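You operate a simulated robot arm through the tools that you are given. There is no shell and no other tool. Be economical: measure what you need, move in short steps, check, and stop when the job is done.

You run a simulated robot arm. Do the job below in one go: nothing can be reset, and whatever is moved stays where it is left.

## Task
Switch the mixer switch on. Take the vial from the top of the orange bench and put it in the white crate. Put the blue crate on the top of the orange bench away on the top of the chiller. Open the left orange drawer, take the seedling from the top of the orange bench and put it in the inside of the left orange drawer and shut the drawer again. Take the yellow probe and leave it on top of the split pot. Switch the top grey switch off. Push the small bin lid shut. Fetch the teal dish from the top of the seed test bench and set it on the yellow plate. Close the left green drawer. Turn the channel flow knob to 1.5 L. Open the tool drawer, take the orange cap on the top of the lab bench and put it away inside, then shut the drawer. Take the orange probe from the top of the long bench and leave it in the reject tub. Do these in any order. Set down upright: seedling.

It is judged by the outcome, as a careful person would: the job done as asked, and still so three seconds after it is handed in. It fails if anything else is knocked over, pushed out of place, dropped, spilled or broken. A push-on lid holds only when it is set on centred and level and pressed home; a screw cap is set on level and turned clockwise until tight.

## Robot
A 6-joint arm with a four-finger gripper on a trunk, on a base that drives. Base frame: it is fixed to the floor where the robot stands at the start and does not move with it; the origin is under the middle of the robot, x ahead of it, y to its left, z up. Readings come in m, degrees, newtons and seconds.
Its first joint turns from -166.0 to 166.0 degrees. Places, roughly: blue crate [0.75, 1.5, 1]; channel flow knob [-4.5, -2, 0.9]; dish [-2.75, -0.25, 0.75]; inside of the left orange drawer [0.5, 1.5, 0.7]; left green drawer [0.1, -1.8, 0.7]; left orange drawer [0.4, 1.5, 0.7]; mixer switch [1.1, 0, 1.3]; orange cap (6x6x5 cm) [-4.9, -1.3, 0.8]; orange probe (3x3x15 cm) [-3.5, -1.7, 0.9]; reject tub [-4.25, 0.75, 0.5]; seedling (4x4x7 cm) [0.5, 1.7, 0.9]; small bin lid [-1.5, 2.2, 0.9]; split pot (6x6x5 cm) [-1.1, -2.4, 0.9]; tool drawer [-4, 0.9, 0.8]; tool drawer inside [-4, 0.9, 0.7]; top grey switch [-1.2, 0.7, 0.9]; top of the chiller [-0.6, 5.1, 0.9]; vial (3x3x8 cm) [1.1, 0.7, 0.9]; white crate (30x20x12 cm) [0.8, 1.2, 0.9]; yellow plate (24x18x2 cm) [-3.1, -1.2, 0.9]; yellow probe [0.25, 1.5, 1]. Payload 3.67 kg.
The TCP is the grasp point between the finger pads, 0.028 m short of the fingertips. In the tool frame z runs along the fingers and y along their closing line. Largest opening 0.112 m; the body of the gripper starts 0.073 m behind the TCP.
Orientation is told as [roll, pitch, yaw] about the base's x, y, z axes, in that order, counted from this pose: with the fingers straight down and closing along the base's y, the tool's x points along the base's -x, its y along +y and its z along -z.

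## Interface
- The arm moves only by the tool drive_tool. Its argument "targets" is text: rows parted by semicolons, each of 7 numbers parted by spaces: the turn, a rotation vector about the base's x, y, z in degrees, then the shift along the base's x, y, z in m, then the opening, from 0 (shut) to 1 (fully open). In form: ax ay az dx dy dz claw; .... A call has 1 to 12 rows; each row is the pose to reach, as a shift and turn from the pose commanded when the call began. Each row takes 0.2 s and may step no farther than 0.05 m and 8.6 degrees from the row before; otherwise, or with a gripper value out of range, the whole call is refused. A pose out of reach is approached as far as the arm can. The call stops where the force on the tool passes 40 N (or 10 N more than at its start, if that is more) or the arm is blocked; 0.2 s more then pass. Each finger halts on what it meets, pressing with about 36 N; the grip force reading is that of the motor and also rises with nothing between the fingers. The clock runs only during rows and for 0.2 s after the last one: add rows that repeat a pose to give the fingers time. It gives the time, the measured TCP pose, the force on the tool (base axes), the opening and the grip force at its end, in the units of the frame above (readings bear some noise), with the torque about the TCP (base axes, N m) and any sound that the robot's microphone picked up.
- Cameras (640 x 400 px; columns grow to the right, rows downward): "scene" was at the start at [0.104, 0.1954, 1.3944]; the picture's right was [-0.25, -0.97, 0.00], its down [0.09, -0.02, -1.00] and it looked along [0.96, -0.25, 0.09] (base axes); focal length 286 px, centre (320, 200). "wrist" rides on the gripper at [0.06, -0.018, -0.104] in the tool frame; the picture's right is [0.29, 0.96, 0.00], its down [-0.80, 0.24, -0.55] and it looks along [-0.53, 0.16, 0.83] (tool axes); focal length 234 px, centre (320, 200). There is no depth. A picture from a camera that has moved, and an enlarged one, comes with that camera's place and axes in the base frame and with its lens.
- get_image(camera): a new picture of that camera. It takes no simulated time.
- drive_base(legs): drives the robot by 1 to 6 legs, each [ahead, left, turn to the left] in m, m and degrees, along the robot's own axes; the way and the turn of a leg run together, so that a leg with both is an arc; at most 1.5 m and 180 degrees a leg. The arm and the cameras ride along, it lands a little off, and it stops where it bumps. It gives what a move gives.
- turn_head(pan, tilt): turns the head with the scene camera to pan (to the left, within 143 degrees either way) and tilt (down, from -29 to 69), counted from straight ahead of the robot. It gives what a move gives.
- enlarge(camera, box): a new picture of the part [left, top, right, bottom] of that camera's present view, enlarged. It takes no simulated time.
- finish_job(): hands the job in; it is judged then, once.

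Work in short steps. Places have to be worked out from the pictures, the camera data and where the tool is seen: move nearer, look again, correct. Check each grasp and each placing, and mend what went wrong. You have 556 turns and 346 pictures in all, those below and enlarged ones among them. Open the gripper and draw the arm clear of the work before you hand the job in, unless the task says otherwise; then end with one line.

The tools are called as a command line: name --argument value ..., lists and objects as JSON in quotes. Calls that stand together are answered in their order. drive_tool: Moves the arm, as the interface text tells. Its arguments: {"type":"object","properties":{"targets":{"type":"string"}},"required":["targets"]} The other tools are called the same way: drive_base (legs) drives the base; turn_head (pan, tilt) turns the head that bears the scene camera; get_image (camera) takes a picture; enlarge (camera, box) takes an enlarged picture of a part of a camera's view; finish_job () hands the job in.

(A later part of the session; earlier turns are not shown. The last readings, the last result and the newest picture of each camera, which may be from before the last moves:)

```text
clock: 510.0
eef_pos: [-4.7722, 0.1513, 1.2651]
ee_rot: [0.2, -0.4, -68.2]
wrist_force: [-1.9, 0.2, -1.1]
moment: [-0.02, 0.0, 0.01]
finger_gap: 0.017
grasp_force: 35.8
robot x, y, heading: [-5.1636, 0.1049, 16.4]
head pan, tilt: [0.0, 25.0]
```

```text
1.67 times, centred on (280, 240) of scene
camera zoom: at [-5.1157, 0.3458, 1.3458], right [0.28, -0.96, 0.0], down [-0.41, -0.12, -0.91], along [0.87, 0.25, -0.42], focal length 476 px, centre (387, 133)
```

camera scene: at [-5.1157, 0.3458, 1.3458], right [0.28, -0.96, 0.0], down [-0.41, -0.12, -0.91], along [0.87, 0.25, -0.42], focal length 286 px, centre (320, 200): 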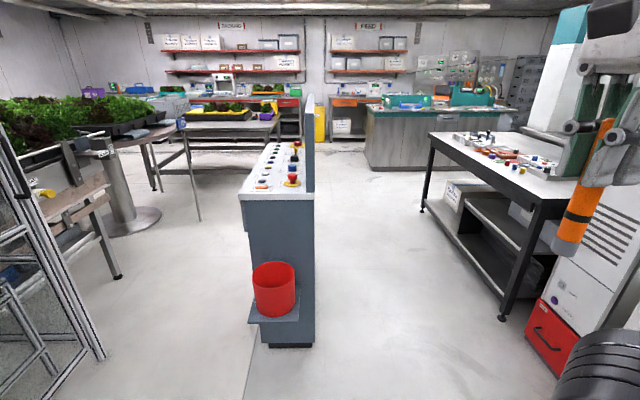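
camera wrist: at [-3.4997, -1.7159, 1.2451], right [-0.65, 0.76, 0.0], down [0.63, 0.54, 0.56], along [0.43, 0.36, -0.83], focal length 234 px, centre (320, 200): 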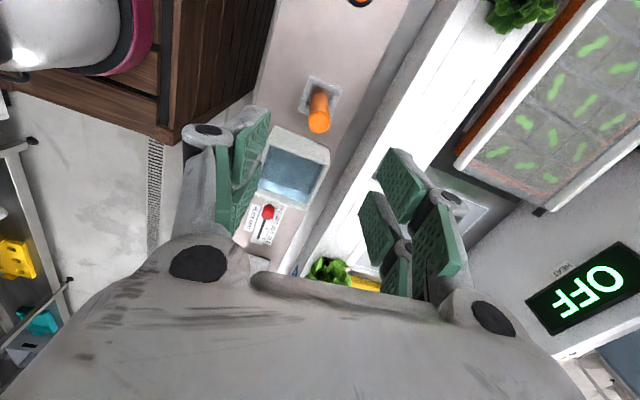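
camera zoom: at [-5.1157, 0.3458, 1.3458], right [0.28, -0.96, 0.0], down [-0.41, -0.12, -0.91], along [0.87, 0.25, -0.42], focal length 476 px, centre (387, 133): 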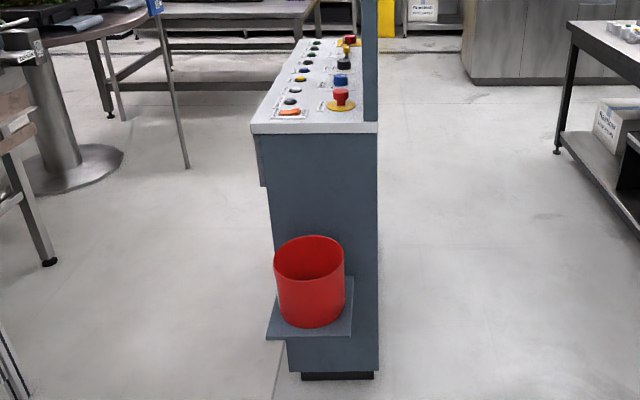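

The tool drawer front is on the console's left side, and the tub's rim centre is about (-4.25, 0.81, 0.55). I drive left and ahead to stand in front of the tub.

drive_base --legs '[[0, 0.38, 1.1], [0.42, 0, 0]]'

turn_head --pan -10 --tilt 50

get_image --camera "scene"

get_image --camera "wrist"

```text
clock: 514.5
eef_pos: [-4.4878, 0.6415, 1.2666]
ee_rot: [0.2, -0.5, -67.0]
wrist_force: [-0.4, 0.3, -0.4]
moment: [0.0, 0.0, 0.02]
finger_gap: 0.0168
grasp_force: 36.2
robot x, y, heading: [-4.8794, 0.5867, 17.7]
head pan, tilt: [0.0, 25.0]
```

```text
clock: 515.4
eef_pos: [-4.4882, 0.641, 1.2662]
ee_rot: [0.0, -0.4, -67.0]
wrist_force: [-0.5, -0.1, -1.2]
moment: [-0.03, 0.02, -0.02]
finger_gap: 0.0171
grasp_force: 36.3
robot x, y, heading: [-4.8764, 0.5861, 17.7]
head pan, tilt: [-10.0, 50.0]
```

```text
108 pictures are left
camera scene: at [-4.8464, 0.81, 1.3084], right [0.13, -0.99, 0.0], down [-0.76, -0.1, -0.64], along [0.64, 0.08, -0.77], focal length 286 px, centre (320, 200)
```

scene: 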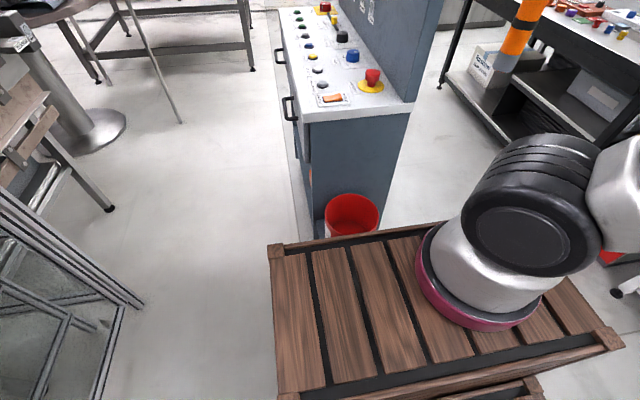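

```text
107 pictures are left
camera wrist: at [-4.5273, 0.6903, 1.3707], right [0.77, 0.64, 0.0], down [0.53, -0.64, 0.56], along [0.36, -0.43, -0.83], focal length 234 px, centre (320, 200)
```

wrist: 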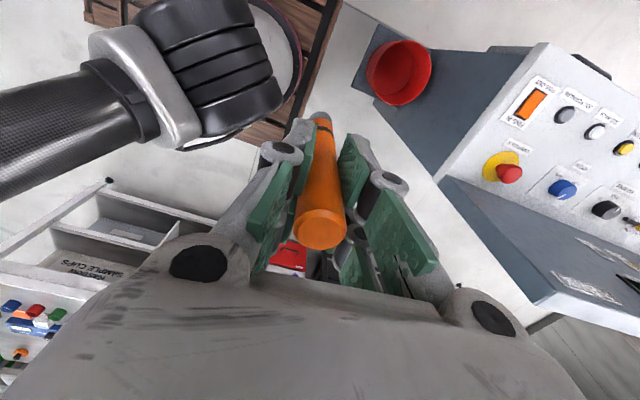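

Rim centre triangulated: (-4.305, 0.787, 0.608). I move the probe above it and start down.

drive_tool --targets "0 0 0 0.031 0.024 0 0.1; 0 0 0 0.061 0.049 0 0.1; 0 0 0 0.092 0.073 0 0.1; 0 0 0 0.122 0.097 0 0.1; 0 0 0 0.153 0.122 0 0.1; 0 0 0 0.183 0.146 -0.02 0.1; 0 0 0 0.183 0.146 -0.065 0.1; 0 0 0 0.183 0.146 -0.11 0.1; 0 0 0 0.183 0.146 -0.155 0.1; 0 0 0 0.183 0.146 -0.2 0.1; 0 0 0 0.183 0.146 -0.245 0.1; 0 0 0 0.183 0.146 -0.29 0.1"

drive_tool --targets "0 0 0 0 0 -0.045 0.1; 0 0 0 0 0 -0.09 0.1; 0 0 0 0 0 -0.135 0.1; 0 0 0 0 0 -0.18 0.1"

get_image --camera "scene"

get_image --camera "wrist"

```text
clock: 518.0
eef_pos: [-4.3044, 0.7871, 0.9734]
ee_rot: [0.1, -0.4, -67.1]
wrist_force: [-0.2, 0.0, -0.7]
moment: [-0.01, -0.07, -0.01]
finger_gap: 0.0168
grasp_force: 36.3
robot x, y, heading: [-4.877, 0.5888, 17.8]
head pan, tilt: [-10.0, 50.0]
```

```text
clock: 519.0
eef_pos: [-4.3065, 0.7839, 0.7939]
ee_rot: [0.1, -0.4, -67.0]
wrist_force: [-0.8, -0.7, -0.8]
moment: [0.01, 0.0, -0.02]
finger_gap: 0.017
grasp_force: 35.7
robot x, y, heading: [-4.875, 0.587, 17.4]
head pan, tilt: [-10.0, 50.0]
```

```text
106 pictures are left
camera scene: at [-4.8467, 0.8098, 1.3083], right [0.13, -0.99, 0.0], down [-0.76, -0.1, -0.64], along [0.64, 0.08, -0.77], focal length 286 px, centre (320, 200)
```

scene: 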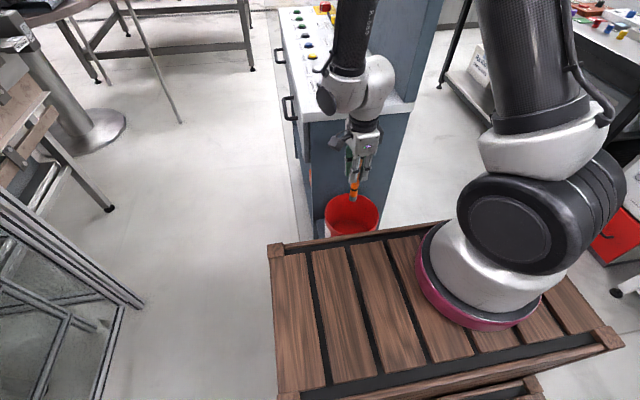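

```text
105 pictures are left
camera wrist: at [-4.3459, 0.8333, 0.8991], right [0.77, 0.64, 0.0], down [0.53, -0.64, 0.56], along [0.36, -0.43, -0.83], focal length 234 px, centre (320, 200)
```

wrist: 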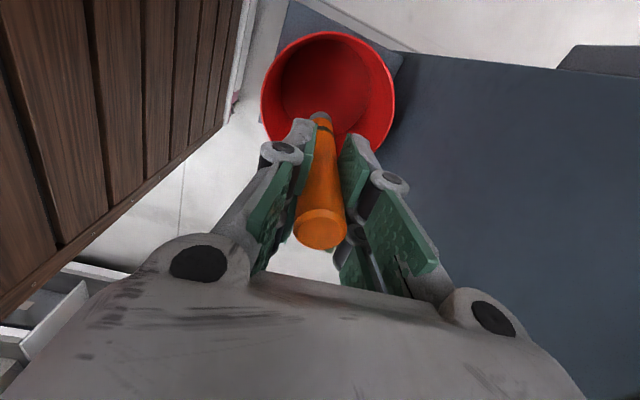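

The tub is right below. I shift 1.5 cm and continue down into it as far as reach allows.

drive_tool --targets "0 0 0 0 0.015 -0.03 0.1; 0 0 0 0 0.015 -0.07 0.1; 0 0 0 0 0.015 -0.11 0.1; 0 0 0 0 0.015 -0.15 0.1; 0 0 0 0 0.015 -0.18 0.1; 0 0 0 0 0.015 -0.2 0.1; 0 0 0 0 0.015 -0.215 0.1"

get_image --camera "scene"

```text
clock: 520.6
eef_pos: [-4.3055, 0.8009, 0.5791]
ee_rot: [0.1, -0.4, -67.1]
wrist_force: [0.0, -0.3, -1.3]
moment: [0.03, 0.0, 0.02]
finger_gap: 0.0169
grasp_force: 36.0
robot x, y, heading: [-4.8749, 0.5871, 17.8]
head pan, tilt: [-10.0, 50.0]
```

```text
104 pictures are left
camera scene: at [-4.8465, 0.81, 1.3083], right [0.13, -0.99, 0.0], down [-0.76, -0.1, -0.64], along [0.64, 0.08, -0.77], focal length 286 px, centre (320, 200)
```

scene: 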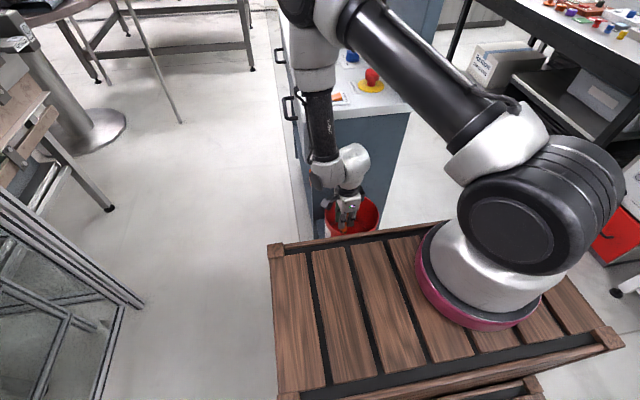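

Reachable. I keep lowering in small steps until the probe's end touches the tub's bottom.

drive_tool --targets "0 0 0 0 0 -0.01 0.1; 0 0 0 0 0 -0.02 0.1; 0 0 0 0 0 -0.03 0.1; 0 0 0 0 0 -0.04 0.1; 0 0 0 0 0 -0.05 0.1; 0 0 0 0 0 -0.06 0.1"

```text
clock: 522.0
eef_pos: [-4.3064, 0.7992, 0.52]
ee_rot: [0.1, -0.4, -66.9]
wrist_force: [-0.6, -1.4, 25.9]
moment: [-0.07, 0.07, 0.03]
finger_gap: 0.0174
grasp_force: 35.0
robot x, y, heading: [-4.8702, 0.5865, 17.8]
head pan, tilt: [-10.0, 50.0]
```

It touches bottom. I open and rise straight out.

drive_tool --targets "0 0 0 0 0 0.001 0.2; 0 0 0 0 0 0.001 0.35; 0 0 0 0 0 0.001 0.35; 0 0 0 0 0 0.04 0.35; 0 0 0 0 0 0.085 0.35; 0 0 0 0 0 0.13 0.35; 0 0 0 0 0 0.175 0.35; 0 0 0 0 0 0.22 0.35; 0 0 0 0 0 0.265 0.35; 0 0 0 0 0 0.31 0.35; 0 0 0 0 0 0.355 0.35; 0 0 0 0 0 0.4 0.35"

get_image --camera "wrist"

```text
clock: 524.6
eef_pos: [-4.3067, 0.8022, 0.9204]
ee_rot: [-0.1, -0.5, -66.9]
wrist_force: [0.3, -0.4, -0.1]
moment: [0.01, 0.02, 0.02]
finger_gap: 0.0391
grasp_force: 0.0
out of reach, approached as far as the arm can: row 7
robot x, y, heading: [-4.8783, 0.5884, 17.7]
head pan, tilt: [-10.0, 50.0]
```

```text
103 pictures are left
camera wrist: at [-4.3457, 0.8523, 1.0259], right [0.77, 0.64, 0.0], down [0.53, -0.64, 0.56], along [0.36, -0.43, -0.83], focal length 234 px, centre (320, 200)
```

wrist: 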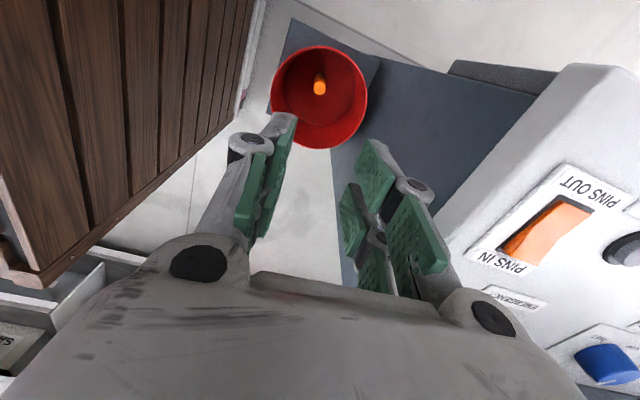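

The probe is in the tub. For the tool drawer (its handles face the console's left side) I raise the arm and move round to stand beside the drawer, facing the console.

drive_tool --targets "0 0 0 -0.02 -0.01 0.04 0.35; 0 0 0 -0.04 -0.02 0.08 0.35; 0 0 0 -0.06 -0.03 0.12 0.35; 0 0 0 -0.09 -0.04 0.155 0.35; 0 0 0 -0.12 -0.05 0.19 0.35; 0 0 0 -0.15 -0.06 0.225 0.35; 0 0 0 -0.18 -0.07 0.26 0.3"

drive_base --legs '[[0, 0.42, 0], [0, 0, -90], [-0.1, 0, 0]]'

turn_head --pan 40 --tilt 35

get_image --camera "scene"

```text
clock: 526.2
eef_pos: [-4.4836, 0.7302, 1.1806]
ee_rot: [0.0, -0.6, -67.0]
wrist_force: [-0.4, 0.1, 0.9]
moment: [-0.04, -0.02, 0.0]
finger_gap: 0.0335
grasp_force: 0.1
robot x, y, heading: [-4.8748, 0.5886, 17.5]
head pan, tilt: [-10.0, 50.0]
```

```text
clock: 529.4
eef_pos: [-4.5979, 1.0933, 1.1798]
ee_rot: [0.1, -0.5, -64.4]
wrist_force: [0.0, 0.2, 0.3]
moment: [0.01, 0.02, -0.01]
finger_gap: 0.0334
grasp_force: 0.0
robot x, y, heading: [-4.9849, 0.93, 20.2]
head pan, tilt: [-10.0, 50.0]
stopped in leg 2: the robot was blocked; the commanded pose is now the measured one
```

```text
clock: 530.5
eef_pos: [-4.5979, 1.0939, 1.1801]
ee_rot: [0.1, -0.5, -64.4]
wrist_force: [-0.6, 0.2, -0.4]
moment: [0.03, 0.0, 0.01]
finger_gap: 0.0338
grasp_force: 0.1
robot x, y, heading: [-4.9854, 0.9348, 20.2]
head pan, tilt: [40.0, 35.0]
```

```text
102 pictures are left
camera scene: at [-4.997, 1.219, 1.33], right [0.87, -0.5, 0.0], down [-0.29, -0.5, -0.82], along [0.41, 0.71, -0.57], focal length 286 px, centre (320, 200)
```

scene: 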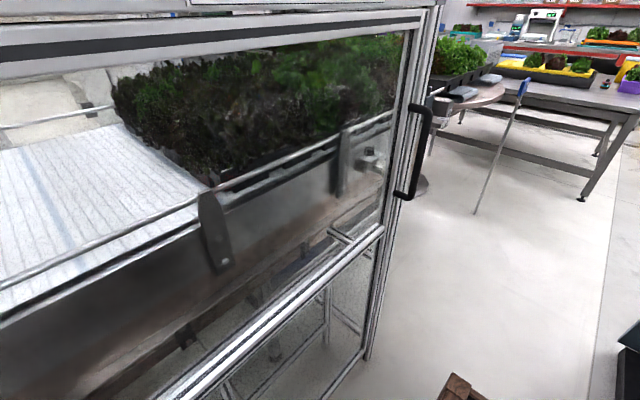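

The base met the post behind on that side. I shift right 0.2 m where there is room, turn there, then back up and slide to beside the drawer.

drive_base --legs '[[0, -0.22, -2], [0, 0, -90]]'

turn_head --pan 40 --tilt 35

get_image --camera "scene"

```text
clock: 536.1
eef_pos: [-4.7736, 0.3275, 1.18]
ee_rot: [0.1, -0.5, -157.7]
wrist_force: [0.8, 0.0, 0.9]
moment: [-0.03, -0.04, 0.01]
finger_gap: 0.0337
grasp_force: 0.0
robot x, y, heading: [-4.9097, 0.7247, -73.0]
head pan, tilt: [40.0, 35.0]
```

```text
clock: 536.7
eef_pos: [-4.7726, 0.3276, 1.1797]
ee_rot: [0.2, -0.5, -157.6]
wrist_force: [0.0, -0.3, -0.2]
moment: [0.02, -0.01, 0.02]
finger_gap: 0.0337
grasp_force: 0.1
robot x, y, heading: [-4.9143, 0.7203, -73.0]
head pan, tilt: [40.0, 35.0]
```

```text
101 pictures are left
camera scene: at [-4.6278, 0.7201, 1.3301], right [-0.55, -0.84, 0.0], down [-0.48, 0.31, -0.82], along [0.69, -0.45, -0.57], focal length 286 px, centre (320, 200)
```

scene: 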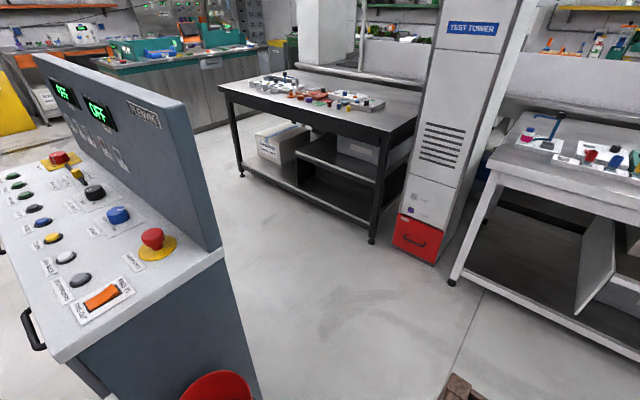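

I back up in stages and slide left beside the drawer.

drive_base --legs '[[-0.3, 0.12, 0], [-0.09, 0.08, 0], [0, 0.18, 0]]'

turn_head --pan 45 --tilt 35

get_image --camera "scene"

```text
clock: 540.8
eef_pos: [-4.5226, 0.8098, 1.1803]
ee_rot: [0.0, -0.5, -157.7]
wrist_force: [0.1, 0.5, 0.6]
moment: [-0.05, 0.05, 0.0]
finger_gap: 0.0336
grasp_force: 0.0
robot x, y, heading: [-4.6609, 1.204, -73.2]
head pan, tilt: [40.0, 35.0]
```

```text
clock: 541.4
eef_pos: [-4.5238, 0.8094, 1.1794]
ee_rot: [0.0, -0.5, -157.7]
wrist_force: [-0.3, -0.2, -0.1]
moment: [0.02, 0.02, 0.0]
finger_gap: 0.0336
grasp_force: 0.0
robot x, y, heading: [-4.6584, 1.207, -73.3]
head pan, tilt: [45.0, 35.0]
```

```text
100 pictures are left
camera scene: at [-4.373, 1.209, 1.3301], right [-0.47, -0.88, 0.0], down [-0.51, 0.27, -0.82], along [0.72, -0.39, -0.57], focal length 286 px, centre (320, 200)
```

scene: 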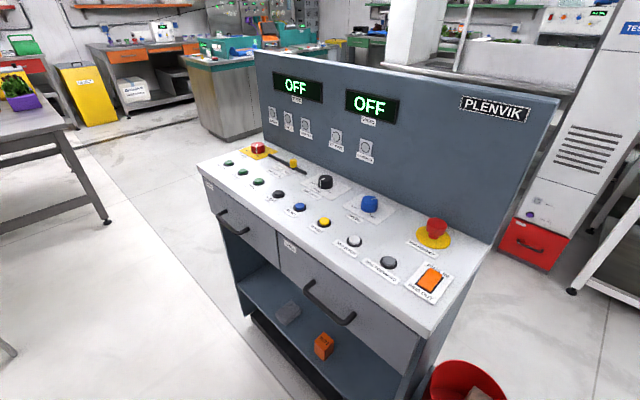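

Now both drawers are in view. I zoom in to read their labels.

enlarge --camera "scene" --box '[195, 165, 345, 275]'

enlarge --camera "scene" --box '[260, 220, 420, 360]'

```text
3.64 times, centred on (270, 220) of scene
camera zoom: at [-4.373, 1.209, 1.3301], right [-0.47, -0.88, 0.0], down [-0.51, 0.27, -0.82], along [0.72, -0.39, -0.57], focal length 1039 px, centre (502, 127)
```

zoom: 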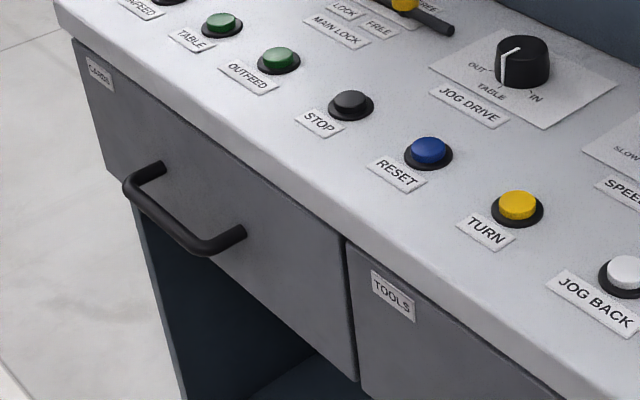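

```text
2.86 times, centred on (340, 290) of scene
camera zoom: at [-4.373, 1.209, 1.3301], right [-0.47, -0.88, 0.0], down [-0.51, 0.27, -0.82], along [0.72, -0.39, -0.57], focal length 817 px, centre (263, -57)
```

zoom: 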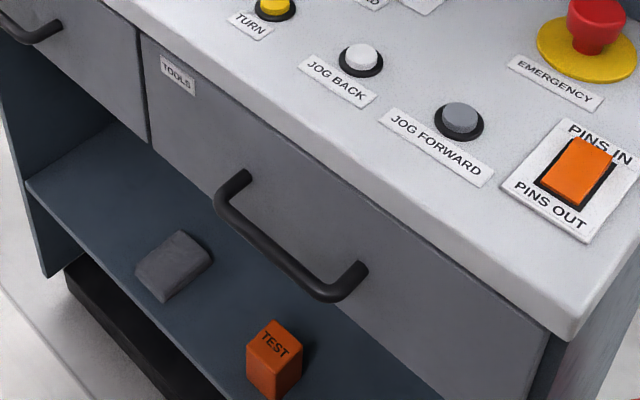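

"TOOLS" is the right-hand drawer; its bar is at about n −3.561, u 2.195, z 0.79 (≈(-4.058, 1.022)). I turn the hand by 175° to the orientation that worked before.

drive_tool --targets "0 0 8.4 0 0 0 0.3; 0 0 16.8 0 0 0 0.3; 0 0 25.2 0 0 0 0.3; 0 0 33.6 0 0 0 0.3; 0 0 42 0 0 0 0.3; 0 0 50.4 0 0 0 0.3; 0 0 58.8 0 0 0 0.3; 0 0 67.2 0 0 0 0.3; 0 0 75.6 0 0 0 0.3; 0 0 84 0 0 0 0.3; 0 0 92.4 0 0 0 0.3"

drive_tool --targets "0 0 8.4 0.02 0.01 0 0.3; 0 0 16.8 0.04 0.025 0 0.3; 0 0 25.2 0.06 0.04 0 0.3; 0 0 33.6 0.085 0.055 0 0.3; 0 0 42 0.11 0.07 0 0.3; 0 0 50.4 0.135 0.085 0 0.3; 0 0 58.8 0.16 0.1 0 0.3; 0 0 67.2 0.19 0.12 0 0.3; 0 0 75.6 0.22 0.14 0 0.3; 0 0 82.8 0.25 0.16 0 0.3"

```text
clock: 543.8
eef_pos: [-4.5226, 0.811, 1.1794]
ee_rot: [0.1, -0.5, -65.2]
wrist_force: [-0.7, 0.2, 0.9]
moment: [-0.04, -0.01, 0.02]
finger_gap: 0.0336
grasp_force: 0.0
robot x, y, heading: [-4.6631, 1.2117, -73.0]
head pan, tilt: [45.0, 35.0]
```

```text
clock: 546.0
eef_pos: [-4.2751, 0.9691, 1.1804]
ee_rot: [0.1, -0.5, 17.6]
wrist_force: [0.3, -0.4, -0.6]
moment: [0.02, -0.05, -0.02]
finger_gap: 0.0336
grasp_force: 0.1
robot x, y, heading: [-4.6589, 1.2044, -73.4]
head pan, tilt: [45.0, 35.0]
```

I move out in front of the TOOLS drawer and tilt the tool 50° toward it.

drive_tool --targets "0 0 0 0.03 0.03 0 0.3; 0 0 0 0.06 0.06 -0.01 0.3; 0 0 0 0.09 0.09 -0.03 0.3; 0 0 0 0.12 0.115 -0.06 0.3; 0 0 0 0.15 0.14 -0.09 0.3; 0 0 0 0.18 0.16 -0.12 0.3; 0 0 0 0.1826 0.1627 -0.16 0.3; 0 0 0 0.1826 0.1627 -0.2 0.3"

drive_tool --targets "-8 -2.5 0 0 0 0 0.3; -16 -5 0 0 0 0 0.3; -24 -7.5 0 0 0 0 0.3; -32 -10 0 0 0 -0.02 0.3; -40 -12.6 0 0 0 -0.04 0.3; -47.7 -15.05 0 0 0 -0.06 0.3"

get_image --camera "wrist"

get_image --camera "scene"

```text
clock: 547.8
eef_pos: [-4.0914, 1.1349, 0.9802]
ee_rot: [0.1, -0.4, 17.6]
wrist_force: [-0.5, -0.2, 0.2]
moment: [0.0, -0.03, -0.03]
finger_gap: 0.0335
grasp_force: 0.1
robot x, y, heading: [-4.6607, 1.2054, -73.2]
head pan, tilt: [45.0, 35.0]
```

```text
clock: 549.2
eef_pos: [-4.0845, 1.122, 0.9262]
ee_rot: [-49.7, -1.0, 16.5]
wrist_force: [0.1, 0.8, 0.8]
moment: [0.01, 0.03, -0.04]
finger_gap: 0.0338
grasp_force: 0.1
robot x, y, heading: [-4.6578, 1.204, -73.1]
head pan, tilt: [45.0, 35.0]
```

```text
97 pictures are left
camera wrist: at [-4.1623, 1.1694, 1.0071], right [-0.44, 0.51, -0.74], down [0.6, 0.78, 0.19], along [0.67, -0.36, -0.65], focal length 234 px, centre (320, 200)
```

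wrist: 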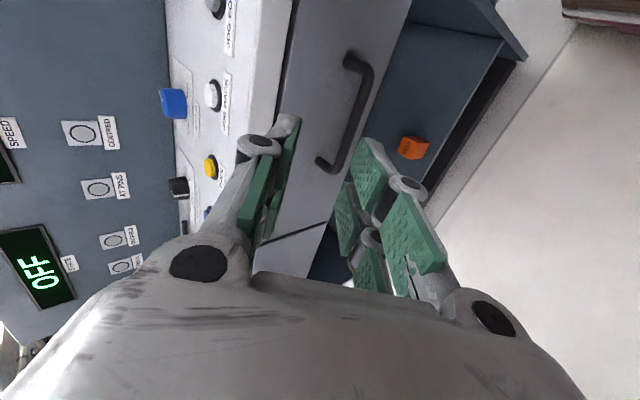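

```text
96 pictures are left
camera scene: at [-4.3931, 1.2646, 1.2888], right [0.24, -0.97, 0.0], down [-0.89, -0.22, -0.4], along [0.39, 0.1, -0.92], focal length 286 px, centre (320, 200)
```

scene: 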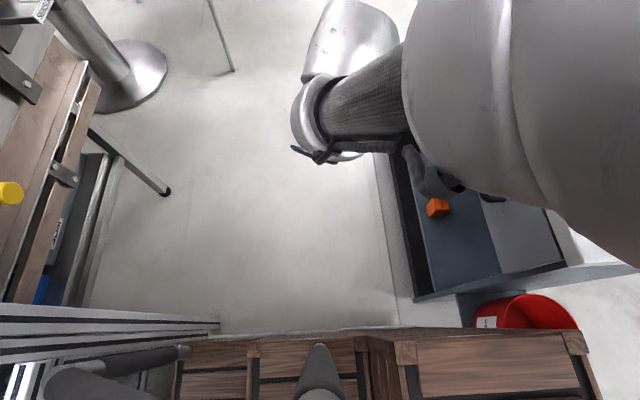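

The bar shows at u 2.195, z 0.788. I line up and advance along the tool axis onto it.

drive_tool --targets "0 0 0 0.0054 -0.017 -0.04 0.34; 0 0 0 0.0108 -0.0343 -0.08 0.34; 0 0 0 0.017 -0.054 -0.097 0.34; 0 0 0 0.023 -0.073 -0.114 0.34"

get_image --camera "wrist"

```text
clock: 550.2
eef_pos: [-4.0698, 1.0618, 0.8042]
ee_rot: [-49.9, -0.3, 17.9]
wrist_force: [-0.3, 0.5, 0.5]
moment: [0.0, -0.03, -0.02]
finger_gap: 0.0379
grasp_force: 0.2
robot x, y, heading: [-4.6608, 1.2024, -73.1]
head pan, tilt: [45.0, 35.0]
```

```text
95 pictures are left
camera wrist: at [-4.1465, 1.1085, 0.887], right [-0.46, 0.5, -0.73], down [0.58, 0.8, 0.18], along [0.67, -0.34, -0.66], focal length 234 px, centre (320, 200)
```

wrist: 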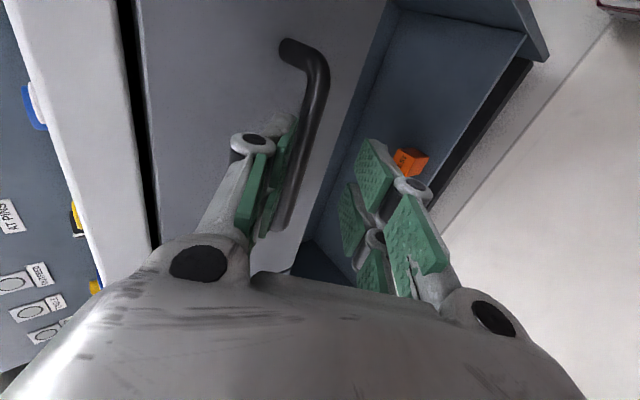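

The bar lies about 1 cm toward the upper finger; I shift up accordingly, then advance and close.

drive_tool --targets "0 0 0 0.0019 -0.0061 0.0077 0.34; 0 0 0 0.006 -0.0192 -0.004 0.34; 0 0 0 0.0102 -0.0324 -0.0154 0.34; 0 0 0 0.0102 -0.0324 -0.0154 0; 0 0 0 0.0102 -0.0324 -0.0154 0; 0 0 0 0.0102 -0.0324 -0.0154 0"

get_image --camera "wrist"

```text
clock: 551.6
eef_pos: [-4.0573, 1.0281, 0.7914]
ee_rot: [-50.0, -0.3, 17.8]
wrist_force: [-0.6, -3.8, 14.2]
moment: [-0.39, 1.03, 0.76]
finger_gap: 0.0118
grasp_force: 45.4
robot x, y, heading: [-4.6627, 1.2065, -73.4]
head pan, tilt: [45.0, 35.0]
```

```text
94 pictures are left
camera wrist: at [-4.134, 1.074, 0.8731], right [-0.46, 0.5, -0.73], down [0.58, 0.79, 0.18], along [0.67, -0.35, -0.65], focal length 234 px, centre (320, 200)
```

wrist: 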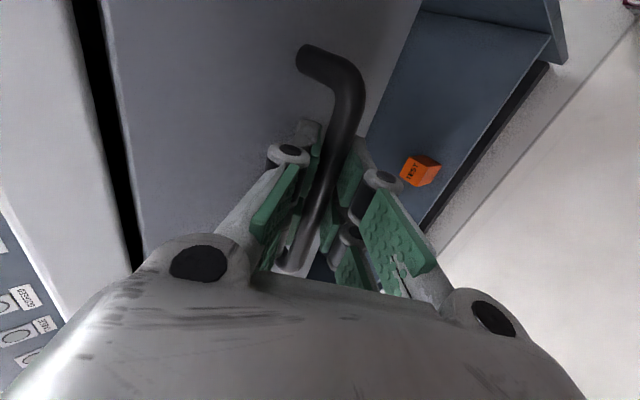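

Gripped. I pull the drawer straight out about 0.19 m.

drive_tool --targets "0 0 0 -0.0081 0.0258 0 0; 0 0 0 -0.0163 0.0515 0 0; 0 0 0 -0.0244 0.0773 0 0; 0 0 0 -0.0325 0.103 0 0; 0 0 0 -0.0406 0.1288 0 0; 0 0 0 -0.0488 0.1546 0 0; 0 0 0 -0.0569 0.18 0 0"

get_image --camera "wrist"

```text
clock: 553.2
eef_pos: [-4.1105, 1.1958, 0.7926]
ee_rot: [-49.5, -0.4, 16.5]
wrist_force: [-3.5, -2.3, -28.0]
moment: [-0.22, 0.9, 2.33]
finger_gap: 0.0126
grasp_force: 45.2
robot x, y, heading: [-4.663, 1.2072, -73.1]
head pan, tilt: [45.0, 35.0]
```

```text
93 pictures are left
camera wrist: at [-4.1858, 1.2444, 0.8737], right [-0.45, 0.52, -0.73], down [0.6, 0.78, 0.18], along [0.66, -0.36, -0.66], focal length 234 px, centre (320, 200)
```

wrist: 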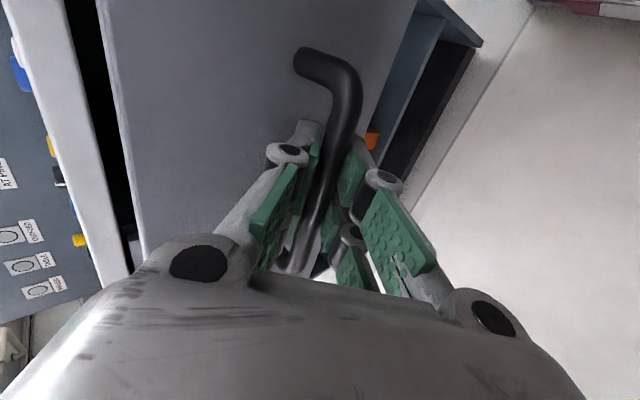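

Open. I release, back off a little along the axis, then rise outward while levelling the tool.

drive_tool --targets "0 0 0 0 0 0 0.34; 0 0 0 0 0 0 0.4; 0 0 0 -0.005 0.016 0.015 0.4; 0 0 0 -0.009 0.029 0.028 0.4; 0 0 0 0.0 0.035 0.06 0.4; 0 0 0 0.02 0.04 0.095 0.4; 0 0 0 0.05 0.04 0.125 0.4"

drive_tool --targets "8 2.5 0 0.02 0.0 0.02 0.4; 16 5 0 0.04 0.0 0.04 0.4; 24 7.5 0 0.05 0.0 0.07 0.4; 32 10 0 0.06 0 0.1 0.4; 40 12.6 0 0.06 0 0.13 0.4; 47.7 15.05 0 0.06 0 0.16 0.4"

turn_head --pan 45 --tilt 35

get_image --camera "scene"

get_image --camera "wrist"

```text
clock: 554.8
eef_pos: [-4.0594, 1.2405, 0.9143]
ee_rot: [-49.9, -0.4, 17.3]
wrist_force: [0.1, 0.1, 0.3]
moment: [-0.01, 0.0, -0.02]
finger_gap: 0.0449
grasp_force: 0.0
robot x, y, heading: [-4.6609, 1.2069, -73.2]
head pan, tilt: [45.0, 35.0]
```

```text
clock: 556.2
eef_pos: [-4.0018, 1.2472, 1.078]
ee_rot: [0.2, -0.6, 17.5]
wrist_force: [-0.6, 0.3, -0.7]
moment: [-0.04, -0.04, 0.0]
finger_gap: 0.0447
grasp_force: 0.2
robot x, y, heading: [-4.6628, 1.2079, -73.4]
head pan, tilt: [45.0, 35.0]
```

```text
clock: 556.8
eef_pos: [-4.0034, 1.2463, 1.0748]
ee_rot: [0.0, -0.5, 17.6]
wrist_force: [0.4, 0.7, 0.8]
moment: [-0.01, 0.01, 0.01]
finger_gap: 0.0449
grasp_force: 0.0
robot x, y, heading: [-4.6614, 1.2083, -73.0]
head pan, tilt: [45.0, 35.0]
```

```text
92 pictures are left
camera scene: at [-4.3728, 1.209, 1.33], right [-0.47, -0.88, 0.0], down [-0.51, 0.27, -0.82], along [0.72, -0.39, -0.57], focal length 286 px, centre (320, 200)
```

scene: 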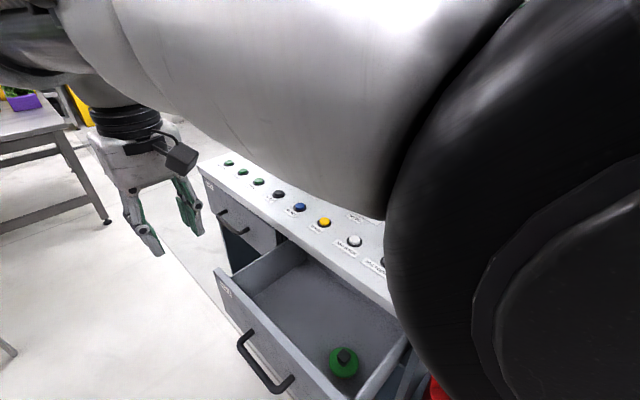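

```text
91 pictures are left
camera wrist: at [-4.0539, 1.212, 1.1802], right [-0.56, 0.83, 0.0], down [0.68, 0.47, 0.56], along [0.46, 0.31, -0.83], focal length 234 px, centre (320, 200)
```

wrist: 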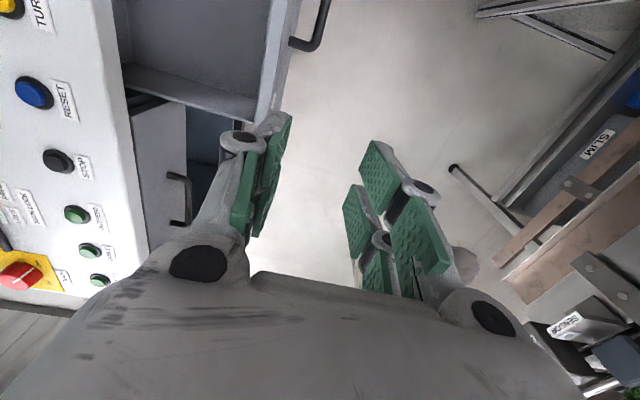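

The TOOLS drawer is open with just a green cap inside. I bring the arm back to the front, then drive to the lab bench for the orange cap.

drive_tool --targets "0 0 0 -0.01 0 0.045 0.6; 0 0 0 -0.03 -0.005 0.085 0.7; 0 0 0 -0.07 -0.015 0.105 0.8; 0 0 0 -0.11 -0.03 0.12 0.8; 0 0 0 -0.15 -0.05 0.13 0.8; 0 0 0 -0.19 -0.07 0.14 0.8; 0 0 0 -0.23 -0.09 0.14 0.8; 0 0 0 -0.27 -0.115 0.14 0.8; 0 0 0 -0.31 -0.14 0.14 0.8; 0 0 0 -0.35 -0.165 0.14 0.8; 0 0 0 -0.39 -0.19 0.14 0.8; 0 0 0 -0.43 -0.215 0.14 0.8"

drive_tool --targets "0 0 0 -0.03 -0.035 0 0.8; 0 0 0 -0.06 -0.07 0 0.8; 0 0 0 -0.09 -0.105 0 0.8; 0 0 0 -0.11 -0.145 0 0.8; 0 0 0 -0.11 -0.185 0 0.8"

```text
clock: 559.4
eef_pos: [-4.4309, 1.0333, 1.2148]
ee_rot: [0.1, -0.4, 17.5]
wrist_force: [1.0, -0.5, 0.2]
moment: [-0.06, 0.07, 0.03]
finger_gap: 0.0896
grasp_force: 0.1
robot x, y, heading: [-4.6637, 1.2044, -73.1]
head pan, tilt: [45.0, 35.0]
```

```text
clock: 560.6
eef_pos: [-4.5449, 0.8454, 1.2154]
ee_rot: [0.1, -0.5, 17.5]
wrist_force: [-1.1, 0.5, -0.1]
moment: [0.02, -0.02, -0.01]
finger_gap: 0.0895
grasp_force: 0.0
robot x, y, heading: [-4.6601, 1.2073, -73.4]
head pan, tilt: [45.0, 35.0]
```

Now I retrace: right, forward past the tub, right to the corridor, and forward to beside the lab bench.

drive_base --legs '[[0, -0.2, 0], [0.1, -0.18, 0], [0.9, 0, 0], [0, -1.34, 0], [1.3, 0, 0]]'

turn_head --pan 60 --tilt 35

get_image --camera "scene"

```text
clock: 580.4
eef_pos: [-5.5263, -1.8555, 1.2161]
ee_rot: [0.1, -0.5, 19.1]
wrist_force: [0.5, 0.7, 0.2]
moment: [0.01, -0.01, 0.02]
finger_gap: 0.0894
grasp_force: 0.1
robot x, y, heading: [-5.6531, -1.5011, -71.5]
head pan, tilt: [45.0, 35.0]
```

```text
clock: 581.2
eef_pos: [-5.526, -1.8562, 1.2157]
ee_rot: [0.1, -0.4, 19.2]
wrist_force: [0.6, -0.3, 0.5]
moment: [-0.01, 0.04, 0.02]
finger_gap: 0.0898
grasp_force: 0.0
robot x, y, heading: [-5.656, -1.5008, -71.6]
head pan, tilt: [60.0, 35.0]
```

```text
90 pictures are left
camera scene: at [-5.3588, -1.4659, 1.3301], right [-0.2, -0.98, 0.0], down [-0.56, 0.12, -0.82], along [0.8, -0.16, -0.57], focal length 286 px, centre (320, 200)
```

scene: 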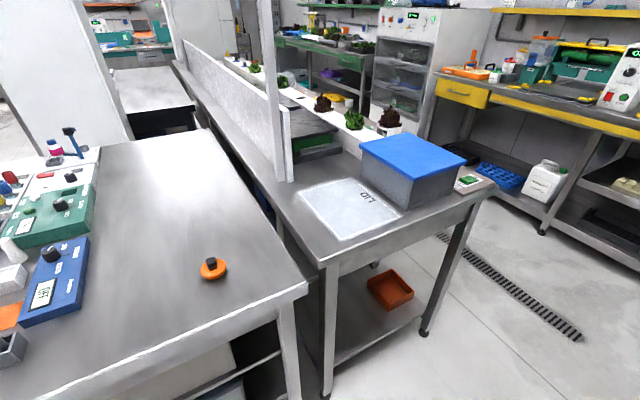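

The orange cap is at about (-4.9, -1.32) on the lab bench. I turn left to face it and move 0.15 m closer.

drive_base --legs '[[0, 0, 89], [0.13, 0, 0]]'

turn_head --pan -5 --tilt 45

get_image --camera "scene"

get_image --camera "wrist"

```text
clock: 586.2
eef_pos: [-5.1732, -1.3392, 1.217]
ee_rot: [0.1, -0.5, 108.0]
wrist_force: [-0.4, -0.5, 0.3]
moment: [0.01, 0.03, 0.0]
finger_gap: 0.0898
grasp_force: 0.0
robot x, y, heading: [-5.5334, -1.4636, 17.4]
head pan, tilt: [60.0, 35.0]
```

```text
clock: 587.6
eef_pos: [-5.1738, -1.338, 1.2153]
ee_rot: [0.2, -0.4, 108.1]
wrist_force: [-0.1, 0.2, -0.4]
moment: [-0.02, -0.02, 0.0]
finger_gap: 0.0896
grasp_force: 0.0
robot x, y, heading: [-5.5289, -1.46, 17.3]
head pan, tilt: [-5.0, 45.0]
```

```text
89 pictures are left
camera scene: at [-5.498, -1.2301, 1.3153], right [0.22, -0.98, 0.0], down [-0.69, -0.15, -0.71], along [0.69, 0.15, -0.71], focal length 286 px, centre (320, 200)
```

scene: 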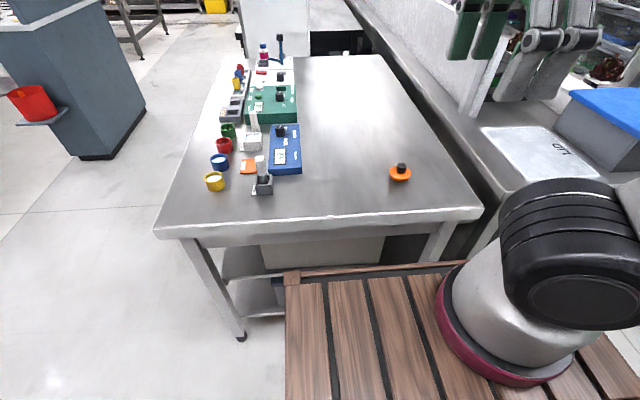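

```text
88 pictures are left
camera wrist: at [-5.1365, -1.3898, 1.321], right [-0.82, -0.57, 0.0], down [-0.47, 0.68, 0.56], along [-0.32, 0.46, -0.83], focal length 234 px, centre (320, 200)
```

wrist: 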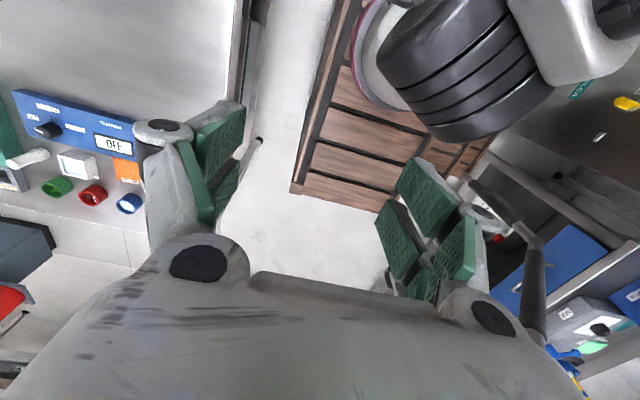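

Cap triangulated at (-4.873, -1.313), mid z ≈ 0.825. I zoom for its shape.

enlarge --camera "scene" --box '[370, 145, 430, 195]'

```text
8.00 times, centred on (400, 170) of scene
camera zoom: at [-5.498, -1.2301, 1.3153], right [0.22, -0.98, 0.0], down [-0.69, -0.15, -0.71], along [0.69, 0.15, -0.71], focal length 2286 px, centre (-320, 440)
```

zoom: 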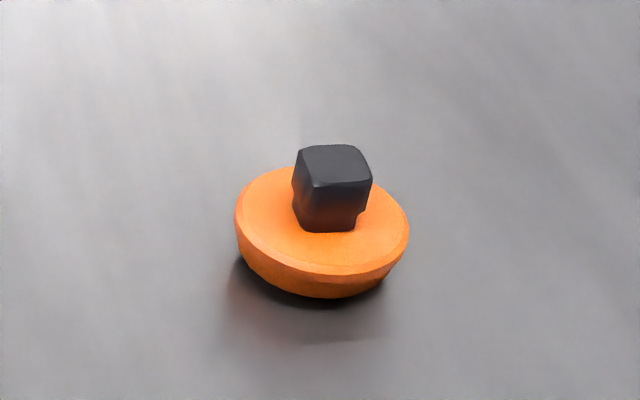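

A black cube knob on an orange disc: I'll grip the cube. I move above it.

drive_tool --targets "0 0 0 0.038 0.003 -0.02 0.6; 0 0 0 0.076 0.006 -0.04 0.5; 0 0 0 0.114 0.009 -0.06 0.5; 0 0 0 0.152 0.012 -0.08 0.5; 0 0 0 0.19 0.015 -0.1 0.5; 0 0 0 0.228 0.018 -0.125 0.5; 0 0 0 0.266 0.021 -0.15 0.5; 0 0 0 0.304 0.024 -0.175 0.5; 0 0 0 0.304 0.024 -0.215 0.5; 0 0 0 0.304 0.024 -0.255 0.5"

get_image --camera "wrist"

enlarge --camera "scene" --box '[350, 100, 450, 200]'

```text
clock: 589.8
eef_pos: [-4.8692, -1.3147, 0.9614]
ee_rot: [0.0, -0.5, 108.0]
wrist_force: [-1.0, 0.2, 0.2]
moment: [0.05, -0.05, -0.02]
finger_gap: 0.056
grasp_force: 0.1
robot x, y, heading: [-5.532, -1.462, 17.1]
head pan, tilt: [-5.0, 45.0]
```

```text
86 pictures are left
camera wrist: at [-4.8316, -1.3658, 1.0668], right [-0.82, -0.57, 0.0], down [-0.47, 0.68, 0.56], along [-0.32, 0.46, -0.83], focal length 234 px, centre (320, 200)
```

wrist: 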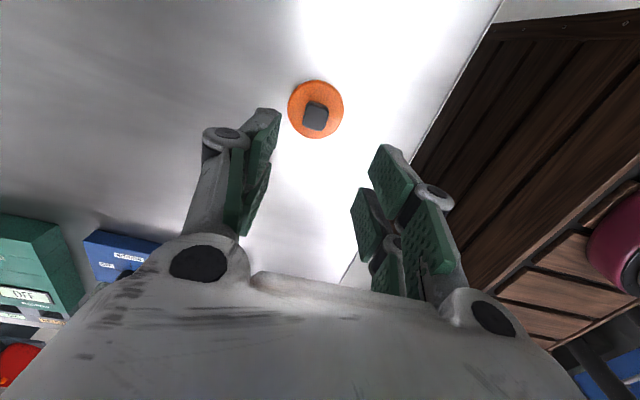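

```text
4.00 times, centred on (400, 150) of scene
camera zoom: at [-5.4982, -1.2303, 1.3153], right [0.21, -0.98, 0.0], down [-0.69, -0.15, -0.71], along [0.69, 0.15, -0.71], focal length 1143 px, centre (0, 400)
```

zoom: 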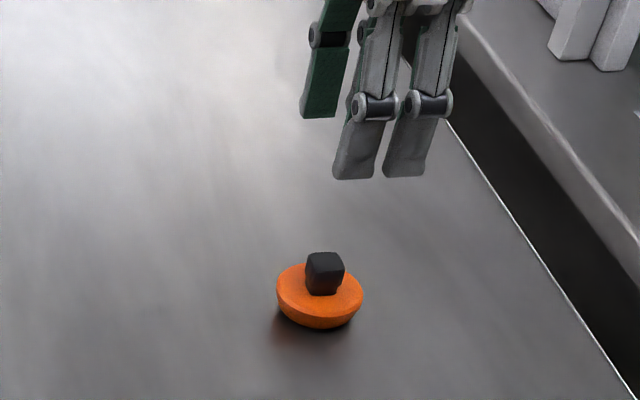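

Refined cap position (-4.862, -1.317). I descend around the cube and grip it.

drive_tool --targets "0 0 0 0.007 -0.002 -0.04 0.5; 0 0 0 0.007 -0.002 -0.075 0.5; 0 0 0 0.007 -0.002 -0.095 0.5; 0 0 0 0.007 -0.002 -0.107 0.5"

get_image --camera "wrist"

enlarge --camera "scene" --box '[350, 100, 450, 200]'

```text
clock: 590.8
eef_pos: [-4.8641, -1.3156, 0.8532]
ee_rot: [0.1, -0.5, 108.0]
wrist_force: [0.8, 0.2, 0.1]
moment: [0.0, -0.01, -0.02]
finger_gap: 0.0557
grasp_force: 0.1
robot x, y, heading: [-5.529, -1.4611, 17.6]
head pan, tilt: [-5.0, 45.0]
```

```text
84 pictures are left
camera wrist: at [-4.8259, -1.3674, 0.959], right [-0.82, -0.57, 0.0], down [-0.47, 0.68, 0.56], along [-0.32, 0.46, -0.83], focal length 234 px, centre (320, 200)
```

wrist: 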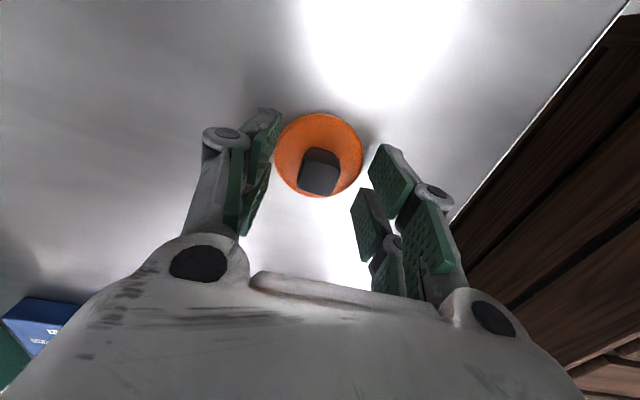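

```text
4.00 times, centred on (400, 150) of scene
camera zoom: at [-5.498, -1.2301, 1.3152], right [0.21, -0.98, 0.0], down [-0.69, -0.15, -0.71], along [0.69, 0.15, -0.71], focal length 1143 px, centre (0, 400)
```

zoom: 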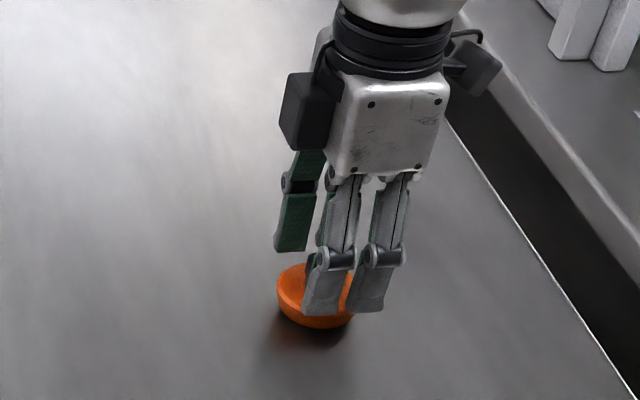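

The cube is centred between the jaws. I close.

drive_tool --targets "0 0 0 0 0 0 0.25; 0 0 0 0 0 0 0.1; 0 0 0 0 0 0 0.1; 0 0 0 0 0 0 0.1; 0 0 0 0 0 0.03 0.1; 0 0 0 0 0 0.07 0.1; 0 0 0 0 0 0.11 0.1; 0 0 0 0 0 0.15 0.1"

get_image --camera "wrist"

```text
clock: 592.6
eef_pos: [-4.8603, -1.3184, 1.0052]
ee_rot: [0.2, -0.5, 108.0]
wrist_force: [-0.3, 1.3, -0.8]
moment: [0.02, 0.06, -0.03]
finger_gap: 0.018
grasp_force: 36.1
robot x, y, heading: [-5.5297, -1.4638, 17.2]
head pan, tilt: [-5.0, 45.0]
```

```text
82 pictures are left
camera wrist: at [-4.8239, -1.3687, 1.1099], right [-0.82, -0.57, 0.0], down [-0.47, 0.68, 0.56], along [-0.32, 0.46, -0.83], focal length 234 px, centre (320, 200)
```

wrist: 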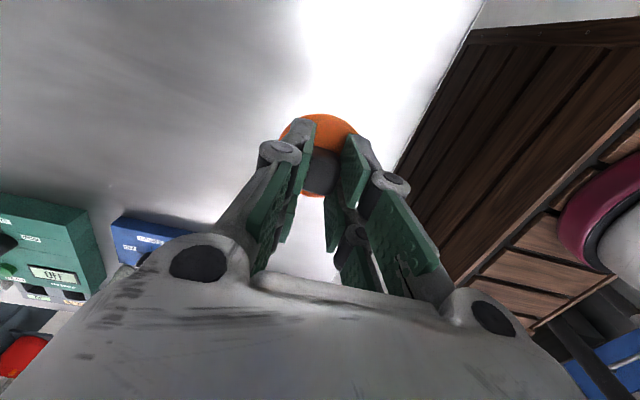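

Cap held by its cube. I raise and retract it, then retrace the route to the console.

drive_tool --targets "0 0 0 -0.02 -0.006 0.035 0.1; 0 0 0 -0.05 -0.015 0.07 0.1; 0 0 0 -0.09 -0.02 0.1 0.1; 0 0 0 -0.13 -0.025 0.13 0.1; 0 0 0 -0.17 -0.03 0.16 0.1; 0 0 0 -0.21 -0.03 0.18 0.1; 0 0 0 -0.25 -0.03 0.19 0.1; 0 0 0 -0.29 -0.03 0.2 0.1"

drive_base --legs '[[-0.13, 0, 0], [0, 0, -90], [-1.28, 0, 0]]'

```text
refused: row 3 steps farther than a row can; nothing moved
```

```text
clock: 603.8
eef_pos: [-5.883, -0.9354, 1.0056]
ee_rot: [0.1, -0.5, 18.1]
wrist_force: [-0.4, -0.6, 0.0]
moment: [-0.01, -0.01, 0.02]
finger_gap: 0.0178
grasp_force: 36.3
robot x, y, heading: [-6.0308, -0.2651, -72.3]
head pan, tilt: [-5.0, 45.0]
```

Still held fine. Now I retract and raise the arm (smaller steps).

drive_tool --targets "0 0 0 -0.008 0.025 0.03 0.1; 0 0 0 -0.016 0.055 0.06 0.1; 0 0 0 -0.025 0.085 0.09 0.1; 0 0 0 -0.035 0.12 0.115 0.1; 0 0 0 -0.047 0.155 0.14 0.1; 0 0 0 -0.058 0.19 0.16 0.1; 0 0 0 -0.069 0.225 0.18 0.1; 0 0 0 -0.08 0.257 0.2 0.1"

drive_base --legs '[[0, 1.34, -0.2], [-0.85, 0, 0]]'

turn_head --pan 45 --tilt 35

get_image --camera "scene"

```text
clock: 605.6
eef_pos: [-5.9625, -0.6773, 1.2053]
ee_rot: [0.1, -0.4, 18.1]
wrist_force: [0.4, 0.1, -0.9]
moment: [0.0, 0.02, -0.01]
finger_gap: 0.0183
grasp_force: 35.4
robot x, y, heading: [-6.0286, -0.263, -72.3]
head pan, tilt: [-5.0, 45.0]
```

```text
clock: 616.5
eef_pos: [-4.9514, 0.5447, 1.2059]
ee_rot: [0.1, -0.5, 19.4]
wrist_force: [-0.1, -0.4, 0.2]
moment: [-0.02, 0.03, 0.01]
finger_gap: 0.0179
grasp_force: 36.2
robot x, y, heading: [-5.025, 0.9578, -71.2]
head pan, tilt: [-5.0, 45.0]
```

```text
clock: 617.6
eef_pos: [-4.952, 0.5453, 1.2059]
ee_rot: [0.1, -0.5, 19.4]
wrist_force: [0.8, -0.4, -0.8]
moment: [0.02, -0.02, -0.01]
finger_gap: 0.0182
grasp_force: 36.1
robot x, y, heading: [-5.0217, 0.9593, -71.1]
head pan, tilt: [45.0, 35.0]
```

```text
81 pictures are left
camera scene: at [-4.7376, 0.9686, 1.3301], right [-0.44, -0.9, 0.0], down [-0.51, 0.25, -0.82], along [0.73, -0.36, -0.57], focal length 286 px, centre (320, 200)
```

scene: 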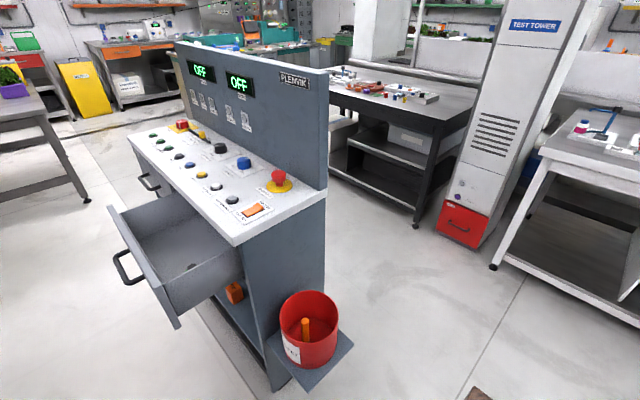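

The drawer stands open and the probe is in the tub. I move the last bit to beside the drawer.

drive_base --legs '[[-0.1, 0.18, -1.5], [-0.02, 0.22, 0]]'

turn_head --pan 50 --tilt 45

get_image --camera "scene"

```text
clock: 620.5
eef_pos: [-4.6205, 0.777, 1.2062]
ee_rot: [0.1, -0.5, 18.1]
wrist_force: [-0.8, 0.0, 0.3]
moment: [-0.02, 0.0, 0.01]
finger_gap: 0.0181
grasp_force: 35.7
robot x, y, heading: [-4.6821, 1.1929, -72.3]
head pan, tilt: [45.0, 35.0]
```

```text
clock: 621.2
eef_pos: [-4.6214, 0.7779, 1.2065]
ee_rot: [0.1, -0.6, 18.1]
wrist_force: [-0.1, -1.0, 0.1]
moment: [0.02, 0.01, -0.01]
finger_gap: 0.018
grasp_force: 36.4
robot x, y, heading: [-4.685, 1.1904, -72.2]
head pan, tilt: [50.0, 45.0]
```

```text
80 pictures are left
camera scene: at [-4.4005, 1.2063, 1.3153], right [-0.38, -0.92, 0.0], down [-0.65, 0.27, -0.71], along [0.65, -0.27, -0.71], focal length 286 px, centre (320, 200)
```

scene: 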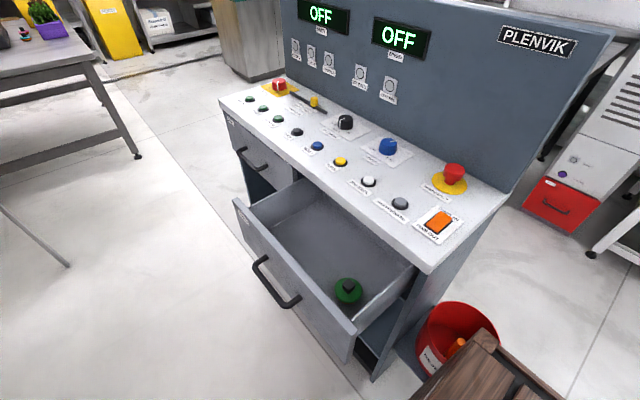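

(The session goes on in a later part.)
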